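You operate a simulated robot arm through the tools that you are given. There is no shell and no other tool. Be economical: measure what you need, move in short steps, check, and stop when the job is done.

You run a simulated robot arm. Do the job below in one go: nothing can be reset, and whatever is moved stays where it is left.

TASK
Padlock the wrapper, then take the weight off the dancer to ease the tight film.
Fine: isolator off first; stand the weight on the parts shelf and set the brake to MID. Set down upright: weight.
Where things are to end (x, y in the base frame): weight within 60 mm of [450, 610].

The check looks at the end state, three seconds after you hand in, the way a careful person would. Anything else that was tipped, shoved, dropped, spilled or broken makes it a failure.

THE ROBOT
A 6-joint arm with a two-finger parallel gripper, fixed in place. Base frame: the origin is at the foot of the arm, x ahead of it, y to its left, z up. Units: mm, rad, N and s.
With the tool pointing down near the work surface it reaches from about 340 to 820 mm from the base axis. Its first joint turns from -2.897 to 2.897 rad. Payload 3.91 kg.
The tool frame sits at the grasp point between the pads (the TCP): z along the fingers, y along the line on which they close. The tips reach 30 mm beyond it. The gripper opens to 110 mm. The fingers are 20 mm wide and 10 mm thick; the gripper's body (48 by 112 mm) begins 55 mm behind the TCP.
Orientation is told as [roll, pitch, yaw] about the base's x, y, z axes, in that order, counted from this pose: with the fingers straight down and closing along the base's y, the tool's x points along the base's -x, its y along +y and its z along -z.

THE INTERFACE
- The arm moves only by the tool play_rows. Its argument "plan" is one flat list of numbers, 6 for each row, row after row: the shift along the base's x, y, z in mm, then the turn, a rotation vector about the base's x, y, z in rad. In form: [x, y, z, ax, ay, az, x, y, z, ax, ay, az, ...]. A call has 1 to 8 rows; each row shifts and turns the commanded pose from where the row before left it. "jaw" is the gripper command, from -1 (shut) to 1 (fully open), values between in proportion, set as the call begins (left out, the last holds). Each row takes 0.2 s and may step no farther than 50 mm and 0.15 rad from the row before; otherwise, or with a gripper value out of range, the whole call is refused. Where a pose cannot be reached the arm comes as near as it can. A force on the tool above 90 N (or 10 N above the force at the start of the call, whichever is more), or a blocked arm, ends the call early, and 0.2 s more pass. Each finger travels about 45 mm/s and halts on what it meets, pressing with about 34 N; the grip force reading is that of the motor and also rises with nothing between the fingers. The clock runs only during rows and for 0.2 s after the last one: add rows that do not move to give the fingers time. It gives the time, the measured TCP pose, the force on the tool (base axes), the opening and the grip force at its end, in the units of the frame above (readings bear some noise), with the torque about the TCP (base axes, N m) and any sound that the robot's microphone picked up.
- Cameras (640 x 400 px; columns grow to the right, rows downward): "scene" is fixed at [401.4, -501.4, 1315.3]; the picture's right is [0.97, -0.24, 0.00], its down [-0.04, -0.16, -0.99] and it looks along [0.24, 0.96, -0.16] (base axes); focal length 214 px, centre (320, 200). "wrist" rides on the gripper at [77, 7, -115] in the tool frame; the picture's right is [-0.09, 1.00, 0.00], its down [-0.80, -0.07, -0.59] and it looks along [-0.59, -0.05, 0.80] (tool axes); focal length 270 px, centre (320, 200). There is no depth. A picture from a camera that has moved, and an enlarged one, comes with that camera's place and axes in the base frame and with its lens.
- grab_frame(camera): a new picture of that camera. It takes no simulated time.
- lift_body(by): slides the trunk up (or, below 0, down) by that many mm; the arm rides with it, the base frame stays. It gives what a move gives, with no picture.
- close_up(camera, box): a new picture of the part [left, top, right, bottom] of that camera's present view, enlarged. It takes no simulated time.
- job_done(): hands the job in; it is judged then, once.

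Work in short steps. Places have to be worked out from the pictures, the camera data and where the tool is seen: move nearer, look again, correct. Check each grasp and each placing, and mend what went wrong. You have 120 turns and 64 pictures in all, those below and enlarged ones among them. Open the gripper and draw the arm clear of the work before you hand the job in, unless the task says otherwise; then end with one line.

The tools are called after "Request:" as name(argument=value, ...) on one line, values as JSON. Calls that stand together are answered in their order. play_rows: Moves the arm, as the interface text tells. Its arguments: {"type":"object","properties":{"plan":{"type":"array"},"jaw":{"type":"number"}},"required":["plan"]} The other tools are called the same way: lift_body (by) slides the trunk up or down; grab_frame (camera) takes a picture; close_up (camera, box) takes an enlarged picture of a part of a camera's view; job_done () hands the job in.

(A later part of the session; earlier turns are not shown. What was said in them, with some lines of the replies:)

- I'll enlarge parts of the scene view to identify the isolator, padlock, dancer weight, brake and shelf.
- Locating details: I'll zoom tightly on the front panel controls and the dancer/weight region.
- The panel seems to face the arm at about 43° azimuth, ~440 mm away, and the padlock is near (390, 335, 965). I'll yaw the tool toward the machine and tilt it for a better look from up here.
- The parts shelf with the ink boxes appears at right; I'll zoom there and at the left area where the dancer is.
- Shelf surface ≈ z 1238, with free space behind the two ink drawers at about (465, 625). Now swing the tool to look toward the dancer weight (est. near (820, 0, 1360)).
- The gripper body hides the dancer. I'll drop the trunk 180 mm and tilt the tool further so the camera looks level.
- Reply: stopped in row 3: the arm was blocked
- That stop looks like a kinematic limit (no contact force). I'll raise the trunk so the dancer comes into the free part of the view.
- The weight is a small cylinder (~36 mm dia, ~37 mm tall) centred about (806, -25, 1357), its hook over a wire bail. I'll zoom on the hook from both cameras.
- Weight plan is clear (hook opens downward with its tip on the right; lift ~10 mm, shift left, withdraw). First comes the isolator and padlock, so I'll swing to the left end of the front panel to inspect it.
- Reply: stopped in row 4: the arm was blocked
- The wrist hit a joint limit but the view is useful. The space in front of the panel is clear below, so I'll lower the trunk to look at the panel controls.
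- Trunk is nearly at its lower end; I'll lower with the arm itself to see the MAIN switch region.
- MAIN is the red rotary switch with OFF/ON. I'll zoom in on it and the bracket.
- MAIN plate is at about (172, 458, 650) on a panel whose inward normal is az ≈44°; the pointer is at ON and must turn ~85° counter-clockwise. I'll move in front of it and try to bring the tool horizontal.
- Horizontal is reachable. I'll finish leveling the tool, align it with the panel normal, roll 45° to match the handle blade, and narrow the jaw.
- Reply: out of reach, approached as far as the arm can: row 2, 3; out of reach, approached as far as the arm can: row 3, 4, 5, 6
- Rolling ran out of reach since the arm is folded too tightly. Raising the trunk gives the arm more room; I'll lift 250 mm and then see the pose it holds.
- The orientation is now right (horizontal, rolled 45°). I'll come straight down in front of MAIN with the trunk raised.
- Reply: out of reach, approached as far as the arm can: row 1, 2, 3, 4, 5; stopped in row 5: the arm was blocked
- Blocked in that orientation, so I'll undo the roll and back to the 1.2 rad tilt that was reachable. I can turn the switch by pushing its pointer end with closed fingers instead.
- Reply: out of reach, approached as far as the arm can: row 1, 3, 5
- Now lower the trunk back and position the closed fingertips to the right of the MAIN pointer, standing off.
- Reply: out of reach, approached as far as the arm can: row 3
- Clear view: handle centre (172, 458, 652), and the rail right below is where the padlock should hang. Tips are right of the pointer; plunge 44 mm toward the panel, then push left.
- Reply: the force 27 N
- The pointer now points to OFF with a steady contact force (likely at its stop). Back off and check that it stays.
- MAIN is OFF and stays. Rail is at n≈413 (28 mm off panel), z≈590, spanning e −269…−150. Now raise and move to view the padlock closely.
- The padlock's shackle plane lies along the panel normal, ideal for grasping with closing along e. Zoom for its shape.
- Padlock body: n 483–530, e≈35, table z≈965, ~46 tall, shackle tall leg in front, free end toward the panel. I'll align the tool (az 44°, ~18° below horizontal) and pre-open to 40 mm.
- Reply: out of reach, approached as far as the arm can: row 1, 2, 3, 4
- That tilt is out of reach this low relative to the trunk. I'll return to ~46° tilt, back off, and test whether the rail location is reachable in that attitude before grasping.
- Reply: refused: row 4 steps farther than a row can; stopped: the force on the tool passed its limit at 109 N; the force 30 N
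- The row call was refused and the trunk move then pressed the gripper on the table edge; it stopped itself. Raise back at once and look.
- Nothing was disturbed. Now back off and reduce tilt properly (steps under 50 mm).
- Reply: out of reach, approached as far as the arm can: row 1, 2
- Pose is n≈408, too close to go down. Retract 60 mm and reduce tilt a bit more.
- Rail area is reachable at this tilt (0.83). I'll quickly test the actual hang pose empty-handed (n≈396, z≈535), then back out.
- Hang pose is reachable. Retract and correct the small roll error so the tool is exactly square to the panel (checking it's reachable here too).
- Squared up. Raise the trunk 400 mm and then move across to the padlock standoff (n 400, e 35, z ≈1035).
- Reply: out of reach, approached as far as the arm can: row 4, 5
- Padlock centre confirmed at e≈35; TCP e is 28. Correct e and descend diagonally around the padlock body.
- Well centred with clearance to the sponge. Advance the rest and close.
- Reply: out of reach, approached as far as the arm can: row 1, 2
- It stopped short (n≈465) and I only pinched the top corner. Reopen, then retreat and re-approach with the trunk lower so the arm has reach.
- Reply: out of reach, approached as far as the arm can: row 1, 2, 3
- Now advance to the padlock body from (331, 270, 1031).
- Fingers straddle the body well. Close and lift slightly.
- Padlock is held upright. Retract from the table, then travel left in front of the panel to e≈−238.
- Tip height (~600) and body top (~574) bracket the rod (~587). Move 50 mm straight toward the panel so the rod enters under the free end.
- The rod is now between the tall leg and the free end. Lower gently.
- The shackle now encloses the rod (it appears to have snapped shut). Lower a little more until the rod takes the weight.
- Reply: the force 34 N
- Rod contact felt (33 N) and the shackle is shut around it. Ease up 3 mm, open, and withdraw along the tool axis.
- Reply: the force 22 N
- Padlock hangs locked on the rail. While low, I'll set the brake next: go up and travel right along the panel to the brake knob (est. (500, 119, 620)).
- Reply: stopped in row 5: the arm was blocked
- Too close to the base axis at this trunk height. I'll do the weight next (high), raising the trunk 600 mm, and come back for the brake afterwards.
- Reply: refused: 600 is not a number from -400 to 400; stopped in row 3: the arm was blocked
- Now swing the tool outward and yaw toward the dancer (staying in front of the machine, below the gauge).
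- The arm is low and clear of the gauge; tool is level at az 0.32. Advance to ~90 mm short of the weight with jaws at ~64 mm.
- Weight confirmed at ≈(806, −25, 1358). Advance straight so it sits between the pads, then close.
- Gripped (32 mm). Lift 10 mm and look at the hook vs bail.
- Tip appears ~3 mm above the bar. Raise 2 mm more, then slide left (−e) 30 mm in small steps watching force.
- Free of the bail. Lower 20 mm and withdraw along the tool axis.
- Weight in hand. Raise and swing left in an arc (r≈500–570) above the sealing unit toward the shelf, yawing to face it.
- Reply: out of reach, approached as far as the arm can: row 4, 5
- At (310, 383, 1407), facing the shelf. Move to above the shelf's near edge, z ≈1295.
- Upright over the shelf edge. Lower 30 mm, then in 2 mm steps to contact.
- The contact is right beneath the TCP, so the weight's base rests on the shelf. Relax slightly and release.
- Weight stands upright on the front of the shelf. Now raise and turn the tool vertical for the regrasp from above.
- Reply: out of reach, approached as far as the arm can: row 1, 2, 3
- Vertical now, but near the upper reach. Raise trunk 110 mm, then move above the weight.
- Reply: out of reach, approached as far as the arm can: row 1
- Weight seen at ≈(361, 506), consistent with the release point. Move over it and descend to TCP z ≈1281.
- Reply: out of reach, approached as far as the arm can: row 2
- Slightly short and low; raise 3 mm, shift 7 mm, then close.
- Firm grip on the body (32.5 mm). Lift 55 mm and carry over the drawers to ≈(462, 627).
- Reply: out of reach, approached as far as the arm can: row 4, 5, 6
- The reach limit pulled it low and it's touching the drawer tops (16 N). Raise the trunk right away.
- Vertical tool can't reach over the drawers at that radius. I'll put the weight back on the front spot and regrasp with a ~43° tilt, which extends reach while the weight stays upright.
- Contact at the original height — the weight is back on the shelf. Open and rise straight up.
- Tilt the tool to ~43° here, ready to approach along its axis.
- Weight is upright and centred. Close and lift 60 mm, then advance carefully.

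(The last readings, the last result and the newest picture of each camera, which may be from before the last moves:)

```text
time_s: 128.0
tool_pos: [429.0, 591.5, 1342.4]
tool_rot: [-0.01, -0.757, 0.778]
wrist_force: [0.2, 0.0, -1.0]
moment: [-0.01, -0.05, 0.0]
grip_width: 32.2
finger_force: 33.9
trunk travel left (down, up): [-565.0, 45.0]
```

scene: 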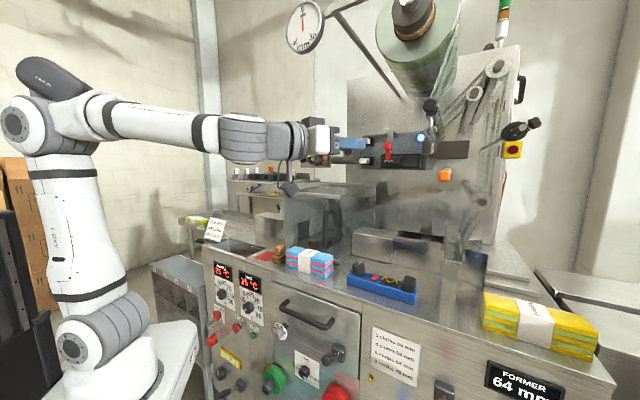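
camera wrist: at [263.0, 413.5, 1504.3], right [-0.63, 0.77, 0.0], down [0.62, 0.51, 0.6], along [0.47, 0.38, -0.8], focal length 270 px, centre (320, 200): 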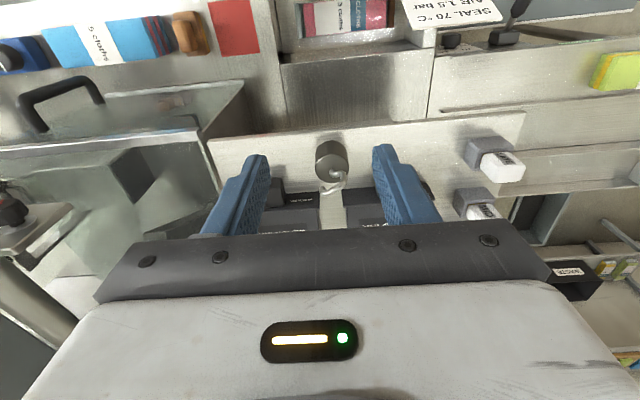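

Reach is fine at this tilt. Final 30 mm outward, then check the spot from the wrist camera.

Request:
play_rows(plan=[25, 30, 0, 0, 0, 0, 0, 0, 0, 0, 0, 0])

Request:
close_up(camera="wrist", box=[160, 0, 480, 240])

```text
time_s: 128.6
tool_pos: [451.4, 618.4, 1343.8]
tool_rot: [-0.008, -0.757, 0.778]
wrist_force: [-0.9, -0.6, -1.0]
moment: [-0.05, -0.02, 0.03]
grip_width: 32.4
finger_force: 34.6
trunk travel left (down, up): [-565.0, 45.0]
```

```text
1.67 times, centred on (320, 120) of wrist
camera zoom: at [350.0, 531.4, 1374.5], right [-0.65, 0.76, 0.05], down [0.17, 0.07, 0.98], along [0.74, 0.65, -0.18], focal length 450 px, centre (320, 333)
```

zoom: 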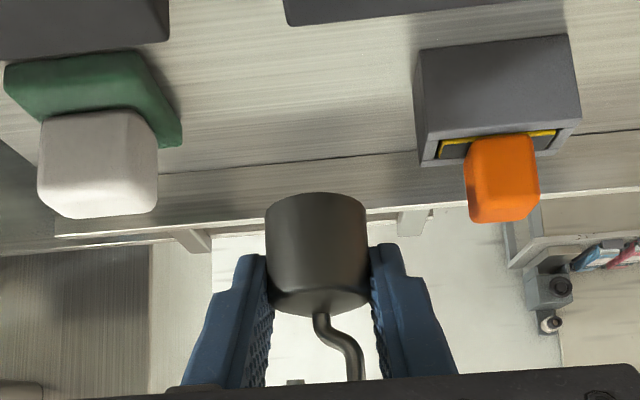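

The spot behind the drawers is clear (weight will be ~17 mm from target, ~28 mm behind the drawers). Lower it.

Request:
play_rows(plan=[0, 0, -20, 0, 0, 0, 0, 0, -20, 0, 0, 0, 0, 0, -14, 0, 0, 0, 0, 0, -5, 0, 0, 0, 0, 0, 0, 0, 0, 0])

```text
time_s: 129.8
tool_pos: [453.7, 620.0, 1283.2]
tool_rot: [-0.007, -0.759, 0.776]
wrist_force: [0.7, 0.8, -0.5]
moment: [-0.02, 0.0, -0.03]
grip_width: 32.7
finger_force: 33.8
trunk travel left (down, up): [-565.0, 45.0]
```

Request:
play_rows(plan=[0, 0, -2, 0, 0, 0, 0, 0, -1.5, 0, 0, 0, 0, 0, 0, 0, 0, 0])

```text
time_s: 130.6
tool_pos: [454.1, 619.5, 1280.7]
tool_rot: [-0.01, -0.759, 0.777]
wrist_force: [2.6, 1.5, 2.8]
moment: [0.06, 0.0, -0.02]
grip_width: 32.5
finger_force: 34.3
trunk travel left (down, up): [-565.0, 45.0]
```

Touching down at the expected height. Release and withdraw up along the tool axis.

Request:
play_rows(plan=[0, 0, 0, 0, 0, 0, 0, 0, 0, 0, 0, 0, 0, 0, 0, 0, 0, 0], jaw=0)

Request:
play_rows(plan=[-8, -7.7, 12, 0, 0, 0, -18, -17.4, 26, 0, 0, 0, -20, -19, 30, 0, 0, 0, -25, -24, 20, 0, 0, 0, -30, -29, 0, 0, 0, 0])

Request:
close_up(camera="wrist", box=[160, 0, 480, 240])

```text
time_s: 131.4
tool_pos: [451.8, 619.2, 1279.7]
tool_rot: [-0.009, -0.756, 0.777]
wrist_force: [-1.5, -0.2, 0.9]
moment: [0.0, 0.01, 0.01]
grip_width: 55.0
finger_force: 0.0
trunk travel left (down, up): [-565.0, 45.0]
```

```text
time_s: 132.6
tool_pos: [350.5, 521.3, 1369.8]
tool_rot: [-0.011, -0.756, 0.774]
wrist_force: [-0.8, -0.3, 0.5]
moment: [-0.02, 0.01, 0.0]
grip_width: 54.9
finger_force: 0.1
trunk travel left (down, up): [-565.0, 45.0]
```

```text
1.67 times, centred on (320, 120) of wrist
camera zoom: at [249.3, 435.4, 1399.7], right [-0.65, 0.76, 0.05], down [0.17, 0.07, 0.98], along [0.74, 0.65, -0.18], focal length 450 px, centre (320, 333)
```

zoom: 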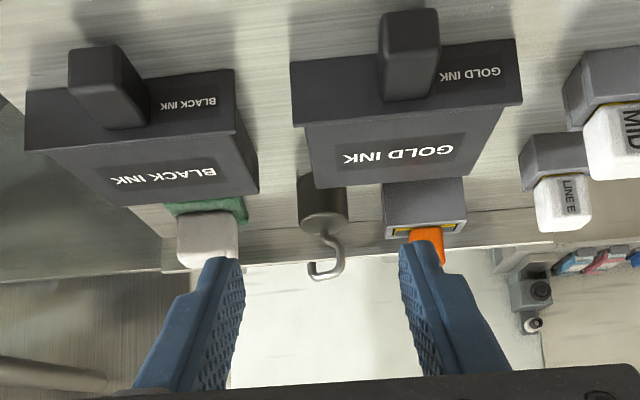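

The weight stands upright behind the drawers near the target. Two pictures remain: one now on the brake knob to get its angle and position, one for final verification.

Request:
close_up(camera="scene", box=[285, 345, 335, 395])

```text
8.00 times, centred on (310, 370) of scene
camera zoom: at [401.4, -501.4, 1315.3], right [0.97, -0.24, 0.0], down [-0.04, -0.16, -0.99], along [0.24, 0.96, -0.16], focal length 1716 px, centre (400, -1160)
```

zoom: 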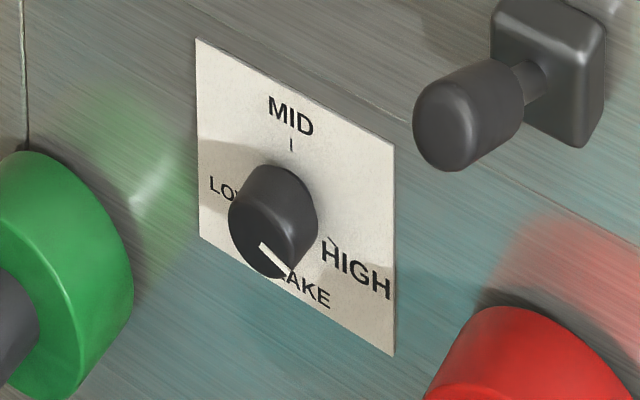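

Pointer is at HIGH (≈120° clockwise of MID); knob is a ~32 mm cylinder, 22 mm proud, centred at (509, 116, 631). Retract from the shelf first.

Request:
play_rows(plan=[-26, -36, 0, 0, 0, 0, -26, -36, 0, 0, 0, 0, -26, -36, 0, 0, 0, 0, -26, -36, 0, 0, 0, 0], jaw=-0.05)

```text
time_s: 133.6
tool_pos: [249.4, 376.4, 1366.7]
tool_rot: [-0.007, -0.757, 0.774]
wrist_force: [-0.2, 0.3, -0.1]
moment: [0.04, 0.02, 0.0]
grip_width: 52.4
finger_force: 0.0
trunk travel left (down, up): [-565.0, 45.0]
```

Request:
lift_body(by=-200)

Request:
play_rows(plan=[30, -38, 0, 0, 0, 0, 30, -39, 0, 0, 0, 0, 31, -39, 0, 0, 0, 0, 31, -40, 0, 0, 0, 0, 24, -43, 0, 0, 0, 0, 24, -43, 0, 0, 0, 0])

```text
time_s: 135.8
tool_pos: [249.6, 379.9, 1165.2]
tool_rot: [-0.008, -0.757, 0.777]
wrist_force: [0.2, 0.4, 0.6]
moment: [0.0, -0.02, -0.04]
grip_width: 52.3
finger_force: 0.0
trunk travel left (down, up): [-365.0, 245.0]
```

```text
refused: row 4 steps farther than a row can; nothing moved
```

Request:
play_rows(plan=[29.7, -39, 0, 0, 0, 0, 29.7, -39, 0, 0, 0, 0, 30, -39, 0, 0, 0, 0, 30, -39, 0, 0, 0, 0, 22, -43, 0, 0, 0, 0, 22, -43, 0, 0, 0, 0, 8, -30, 0, 0, 0, 0, 8, -45, 0, 0, 0, 0])

```text
time_s: 137.6
tool_pos: [429.3, 60.0, 1167.8]
tool_rot: [-0.009, -0.757, 0.777]
wrist_force: [0.8, 0.4, -0.5]
moment: [0.0, 0.0, -0.03]
grip_width: 52.3
finger_force: 0.0
trunk travel left (down, up): [-365.0, 245.0]
```

Request:
play_rows(plan=[-0.7, -21.5, 0, 0, 0, 0])

Request:
lift_body(by=-360)

```text
time_s: 138.0
tool_pos: [427.5, 38.8, 1168.6]
tool_rot: [-0.008, -0.757, 0.777]
wrist_force: [-0.2, 0.6, 0.1]
moment: [0.02, 0.02, -0.03]
grip_width: 52.2
finger_force: 0.1
trunk travel left (down, up): [-365.0, 245.0]
```

```text
time_s: 141.5
tool_pos: [429.7, 39.1, 807.7]
tool_rot: [-0.009, -0.756, 0.775]
wrist_force: [-0.3, 0.5, -0.6]
moment: [-0.03, 0.0, 0.03]
grip_width: 52.1
finger_force: 0.1
trunk travel left (down, up): [-5.0, 605.0]
```

Descend and tilt toward level in front of the brake.

Request:
play_rows(plan=[0, 0, -44, 0.104, -0.1078, 0, 0, 0, -44, 0.104, -0.1078, 0, 0, 0, -44, 0.104, -0.1078, 0, 0, 0, -44, 0, 0, 0])

```text
time_s: 142.5
tool_pos: [442.0, 34.8, 638.3]
tool_rot: [-0.019, -1.207, 0.786]
wrist_force: [-0.2, -0.1, -0.1]
moment: [0.0, -0.02, -0.03]
grip_width: 52.5
finger_force: 0.1
out of reach, approached as far as the arm can: row 4
trunk travel left (down, up): [-5.0, 605.0]
```

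Request:
play_rows(plan=[11.3, 19.3, 0, 0, 0, 0, 11.2, 19.3, 0, 0, 0, 0, 0, 0, 0, 0.083, -0.086, 0, 0, 0, 0, 0.083, -0.086, 0, 0, 0, 0, 0.08, -0.083, 0])

```text
time_s: 143.7
tool_pos: [482.4, 70.2, 643.9]
tool_rot: [-0.5, -1.555, 1.273]
wrist_force: [-28.9, 16.5, -7.8]
moment: [-0.37, 0.48, 1.24]
grip_width: 68.3
finger_force: 15.9
out of reach, approached as far as the arm can: row 3, 4, 5
trunk travel left (down, up): [-5.0, 605.0]
```

The leveling drifted sideways and a finger touched the knob. Back off and ease the tilt slightly.

Request:
play_rows(plan=[-8, -8, 0, 0, 0, 0, -10, -10, 0, -0.1, 0.104, 0, 0, 0, 0, -0.1, 0.104, 0, 0, 0, 0, 0, 0, 0])

```text
time_s: 144.7
tool_pos: [471.1, 47.3, 647.1]
tool_rot: [-0.026, -1.271, 0.79]
wrist_force: [-0.2, 0.6, 0.0]
moment: [-0.02, -0.03, 0.0]
grip_width: 52.5
finger_force: 0.1
out of reach, approached as far as the arm can: row 1
trunk travel left (down, up): [-5.0, 605.0]
```

Request:
play_rows(plan=[-5.1, 11.3, -4, 0, 0, 0, -5.1, 11.3, -5, 0, 0, 0, 0, 0, 0, 0, 0, 0])

```text
time_s: 145.5
tool_pos: [462.2, 70.3, 638.7]
tool_rot: [-0.02, -1.272, 0.786]
wrist_force: [-0.1, -0.1, 0.5]
moment: [0.0, 0.0, 0.02]
grip_width: 52.2
finger_force: 0.0
trunk travel left (down, up): [-5.0, 605.0]
```

In position before the knob. Test how far the tool can roll positive here.

Request:
play_rows(plan=[0, 0, 0, 0.1, 0.0966, 0, 0, 0, 0, 0.1, 0.0966, 0, 0, 0, 0, 0.1, 0.0966, 0, 0, 0, 0, 0.1, 0.0966, 0, 0, 0, 0, 0, 0, 0])

```text
time_s: 146.7
tool_pos: [460.6, 70.8, 638.2]
tool_rot: [1.126, -0.951, -0.274]
wrist_force: [0.4, -0.2, -1.3]
moment: [0.0, 0.0, 0.01]
grip_width: 52.1
finger_force: 0.1
trunk travel left (down, up): [-5.0, 605.0]
```

Positive roll works here. Continue rolling to about +1.05 rad so that one grip can turn the full 120°.

Request:
play_rows(plan=[0, 0, 0, 0.1, 0.0966, 0, 0, 0, 0, 0.1, 0.0966, 0, 0, 0, 0, 0.1, 0.0966, 0, 0, 0, 0, 0.06, 0.058, 0, 0, 0, 0, 0, 0, 0])

```text
time_s: 147.9
tool_pos: [460.6, 70.8, 637.5]
tool_rot: [1.403, -0.494, -0.462]
wrist_force: [-0.1, -0.5, -0.1]
moment: [0.01, 0.02, 0.0]
grip_width: 52.3
finger_force: 0.1
trunk travel left (down, up): [-5.0, 605.0]
```

Request:
play_rows(plan=[0, 0, 0, 0.1, 0.0966, 0, 0, 0, 0, 0.1, 0.0966, 0, 0, 0, 0, 0.1, 0.0966, 0, 0, 0, 0, 0.1, 0.0966, 0, 0, 0, 0, 0.1, 0.0966, 0, 0, 0, 0, 0.1, 0.0966, 0, 0, 0, 0, 0.1, 0.0966, 0, 0, 0, 0, 0, 0, 0])

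```text
time_s: 149.7
tool_pos: [460.9, 71.7, 636.8]
tool_rot: [1.712, 0.435, -0.474]
wrist_force: [-0.1, -0.2, -0.3]
moment: [0.04, 0.0, -0.04]
grip_width: 52.3
finger_force: 0.1
trunk travel left (down, up): [-5.0, 605.0]
```

The tool rolls fully to +2.03 rad, so a single grip can turn the knob −2.09 rad. Align with the knob and advance along the tool axis.

Request:
play_rows(plan=[10.6, -10.9, -12, 0, 0, 0, 0, 0, 0, 0, 0, 0, 6.1, 10.3, 1.6, 0, 0, 0, 6.1, 10.3, 1.6, 0, 0, 0, 0, 0, 0, 0, 0, 0])

```text
time_s: 150.9
tool_pos: [483.0, 81.1, 627.6]
tool_rot: [1.71, 0.432, -0.472]
wrist_force: [0.4, -0.4, -0.1]
moment: [0.0, 0.04, -0.03]
grip_width: 52.4
finger_force: 0.0
trunk travel left (down, up): [-5.0, 605.0]
```

No contact; close on the knob and read the width and forces.

Request:
play_rows(plan=[0, 0, 0, 0, 0, 0, 0, 0, 0, 0, 0, 0, 0, 0, 0, 0, 0, 0], jaw=-1)

```text
time_s: 151.7
tool_pos: [485.5, 80.4, 630.1]
tool_rot: [1.714, 0.431, -0.474]
wrist_force: [13.2, 1.0, 19.3]
moment: [0.04, 0.31, -0.03]
grip_width: 35.0
finger_force: 45.2
trunk travel left (down, up): [-5.0, 605.0]
```

Gripped (35 mm), but with a ~23 N side load: the knob is a few mm up/right of my centre. Shift 4 mm to relieve.

Request:
play_rows(plan=[1.3, -1.2, 3.6, 0, 0, 0, 0, 0, 0, 0, 0, 0])

```text
time_s: 152.3
tool_pos: [485.6, 80.3, 629.5]
tool_rot: [1.708, 0.437, -0.475]
wrist_force: [-10.8, 0.5, -14.4]
moment: [-0.08, -0.36, 0.19]
grip_width: 35.5
finger_force: 45.0
trunk travel left (down, up): [-5.0, 605.0]
```

Centre found between the two. Now rotate about the knob axis, −1.12 rad first, following the arc.

Request:
play_rows(plan=[-0.36, 0.25, -0.55, -0.1007, -0.0973, 0, 0.24, -0.25, 1.05, -0.1007, -0.0973, 0, 0.03, -0.03, 1.1, -0.1007, -0.0973, 0, 0.03, -0.03, 1.1, -0.1007, -0.0973, 0, -0.18, 0.19, 1.07, -0.1007, -0.0973, 0, -0.18, 0.19, 1.07, -0.1007, -0.0973, 0, -0.38, 0.4, 0.96, -0.1007, -0.0973, 0, -0.38, 0.4, 0.96, -0.1007, -0.0973, 0])

```text
time_s: 154.1
tool_pos: [484.1, 81.6, 643.2]
tool_rot: [1.347, -0.64, -0.434]
wrist_force: [20.5, 20.2, 36.3]
moment: [1.32, -0.84, -0.79]
grip_width: 35.5
finger_force: 44.9
trunk travel left (down, up): [-5.0, 605.0]
```

Side load has built up (~28 N along the closing axis and toward the panel). Relieve it with a small shift and check.

Request:
play_rows(plan=[0.8, 3, 2.5, 0, 0, 0, 0, 0, 0, 0, 0, 0])

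```text
time_s: 154.7
tool_pos: [483.0, 81.3, 641.7]
tool_rot: [1.343, -0.633, -0.434]
wrist_force: [-0.8, -24.6, 23.2]
moment: [0.77, -0.7, 0.19]
grip_width: 35.2
finger_force: 44.8
trunk travel left (down, up): [-5.0, 605.0]
```

Request:
play_rows(plan=[-0.2, -2.4, 2, 0, 0, 0, 0, 0, 0, 0, 0, 0])

```text
time_s: 155.3
tool_pos: [483.6, 81.4, 643.0]
tool_rot: [1.341, -0.63, -0.429]
wrist_force: [9.1, 7.7, 5.6]
moment: [1.08, -0.98, -0.66]
grip_width: 35.4
finger_force: 43.8
trunk travel left (down, up): [-5.0, 605.0]
```

Loads are small now. I refined the knob axis to e≈268, z≈635; continue rotating with corrected arc, four rows first.

Request:
play_rows(plan=[-1.15, 1.19, -0.2, -0.1007, -0.0973, 0, -1.15, 1.19, -0.2, -0.1007, -0.0973, 0, -1.08, 1.11, 0.15, -0.1007, -0.0973, 0, -1.08, 1.11, 0.15, -0.1007, -0.0973, 0])

```text
time_s: 156.3
tool_pos: [478.5, 85.5, 645.2]
tool_rot: [0.885, -1.125, -0.067]
wrist_force: [6.7, 1.3, 30.7]
moment: [1.15, -1.04, 0.12]
grip_width: 35.1
finger_force: 44.7
trunk travel left (down, up): [-5.0, 605.0]
```

Request:
play_rows(plan=[-0.94, 0.97, 1.2, -0.1007, -0.0973, 0, -0.94, 0.97, 1.2, -0.1007, -0.0973, 0, -0.76, 0.79, 0.5, -0.1007, -0.0973, 0, 0, 0, 0, 0, 0, 0])

```text
time_s: 157.3
tool_pos: [476.7, 89.2, 646.9]
tool_rot: [-0.263, -1.261, 1.019]
wrist_force: [4.1, 5.2, 16.9]
moment: [0.99, -1.04, 1.08]
grip_width: 35.3
finger_force: 45.1
trunk travel left (down, up): [-5.0, 605.0]
```

Rotation complete with no resisting torque about the knob axis. Open, retract along the tool axis, then up-left out of the camera's way.

Request:
play_rows(plan=[0, 0, 0, 0, 0, 0, 0, 0, 0, 0, 0, 0, 0, 0, 0, 0, 0, 0], jaw=0)

Request:
play_rows(plan=[-13, -12.6, 5, 0, 0, 0, -13, -12.6, 5, 0, 0, 0, -13, -12.6, 5, -0.06, 0.06, 0, 0, 0, 10, -0.1, 0.1, 0, 0, 0, 40, -0.1, 0.1, 0, 0, 0, 45, -0.1, 0.1, 0, 0, 0, 45, 0, 0, 0])

```text
time_s: 158.1
tool_pos: [476.5, 89.1, 645.6]
tool_rot: [-0.255, -1.262, 1.011]
wrist_force: [-0.7, -0.4, 0.1]
moment: [0.01, -0.02, 0.03]
grip_width: 54.9
finger_force: 0.0
trunk travel left (down, up): [-5.0, 605.0]
```

```text
time_s: 159.7
tool_pos: [441.0, 50.2, 802.3]
tool_rot: [-0.107, -0.758, 0.881]
wrist_force: [0.2, 0.0, 0.5]
moment: [0.0, -0.04, -0.05]
grip_width: 54.6
finger_force: 0.1
out of reach, approached as far as the arm can: row 2
trunk travel left (down, up): [-5.0, 605.0]
```

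Request:
play_rows(plan=[-12, -11.5, 0, 0, 0, 0])

Request:
lift_body(by=360)

Request:
close_up(camera="scene", box=[200, 290, 344, 395])

```text
time_s: 160.1
tool_pos: [433.2, 39.6, 800.9]
tool_rot: [-0.098, -0.757, 0.874]
wrist_force: [0.4, 0.0, 0.3]
moment: [-0.01, 0.03, -0.03]
grip_width: 55.1
finger_force: 0.0
trunk travel left (down, up): [-5.0, 605.0]
```

```text
time_s: 163.6
tool_pos: [431.0, 40.0, 1162.7]
tool_rot: [-0.103, -0.758, 0.879]
wrist_force: [-0.5, 0.3, -0.7]
moment: [0.01, -0.01, 0.0]
grip_width: 55.0
finger_force: 0.0
trunk travel left (down, up): [-365.0, 245.0]
```

```text
3.81 times, centred on (272, 342) of scene
camera zoom: at [401.4, -501.4, 1315.3], right [0.97, -0.24, 0.0], down [-0.04, -0.16, -0.99], along [0.24, 0.96, -0.16], focal length 817 px, centre (503, -343)
```

zoom: 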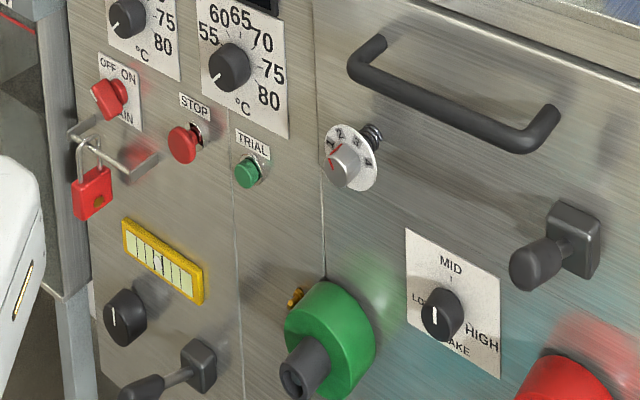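

The brake pointer is at MID, the padlock hangs locked on the rail, and MAIN is OFF. Open the gripper fully; the arm is clear of the work.

Request:
play_rows(plan=[-5, -5, 0, 0, 0, 0, 0, 0, 0, 0, 0, 0, 0, 0, 0, 0, 0, 0, 0, 0, 0, 0, 0, 0], jaw=1)

```text
time_s: 164.6
tool_pos: [425.0, 34.3, 1162.2]
tool_rot: [-0.104, -0.761, 0.879]
wrist_force: [0.0, 0.6, 0.3]
moment: [0.0, -0.04, 0.03]
grip_width: 109.8
finger_force: 0.0
trunk travel left (down, up): [-365.0, 245.0]
```

Everything is in place, so I'm handing the job in.

Request:
job_done()

```text
The job is handed in.
```

The isolator (MAIN) is off, the padlock is shut on the rail below it, the weight stands upright on the parts shelf about 17 mm from [450, 610], and the brake is at MID. On the way the gripper pressed the table edge once and the weight touched the ink drawers once; nothing looked moved in the pictures afterwards.
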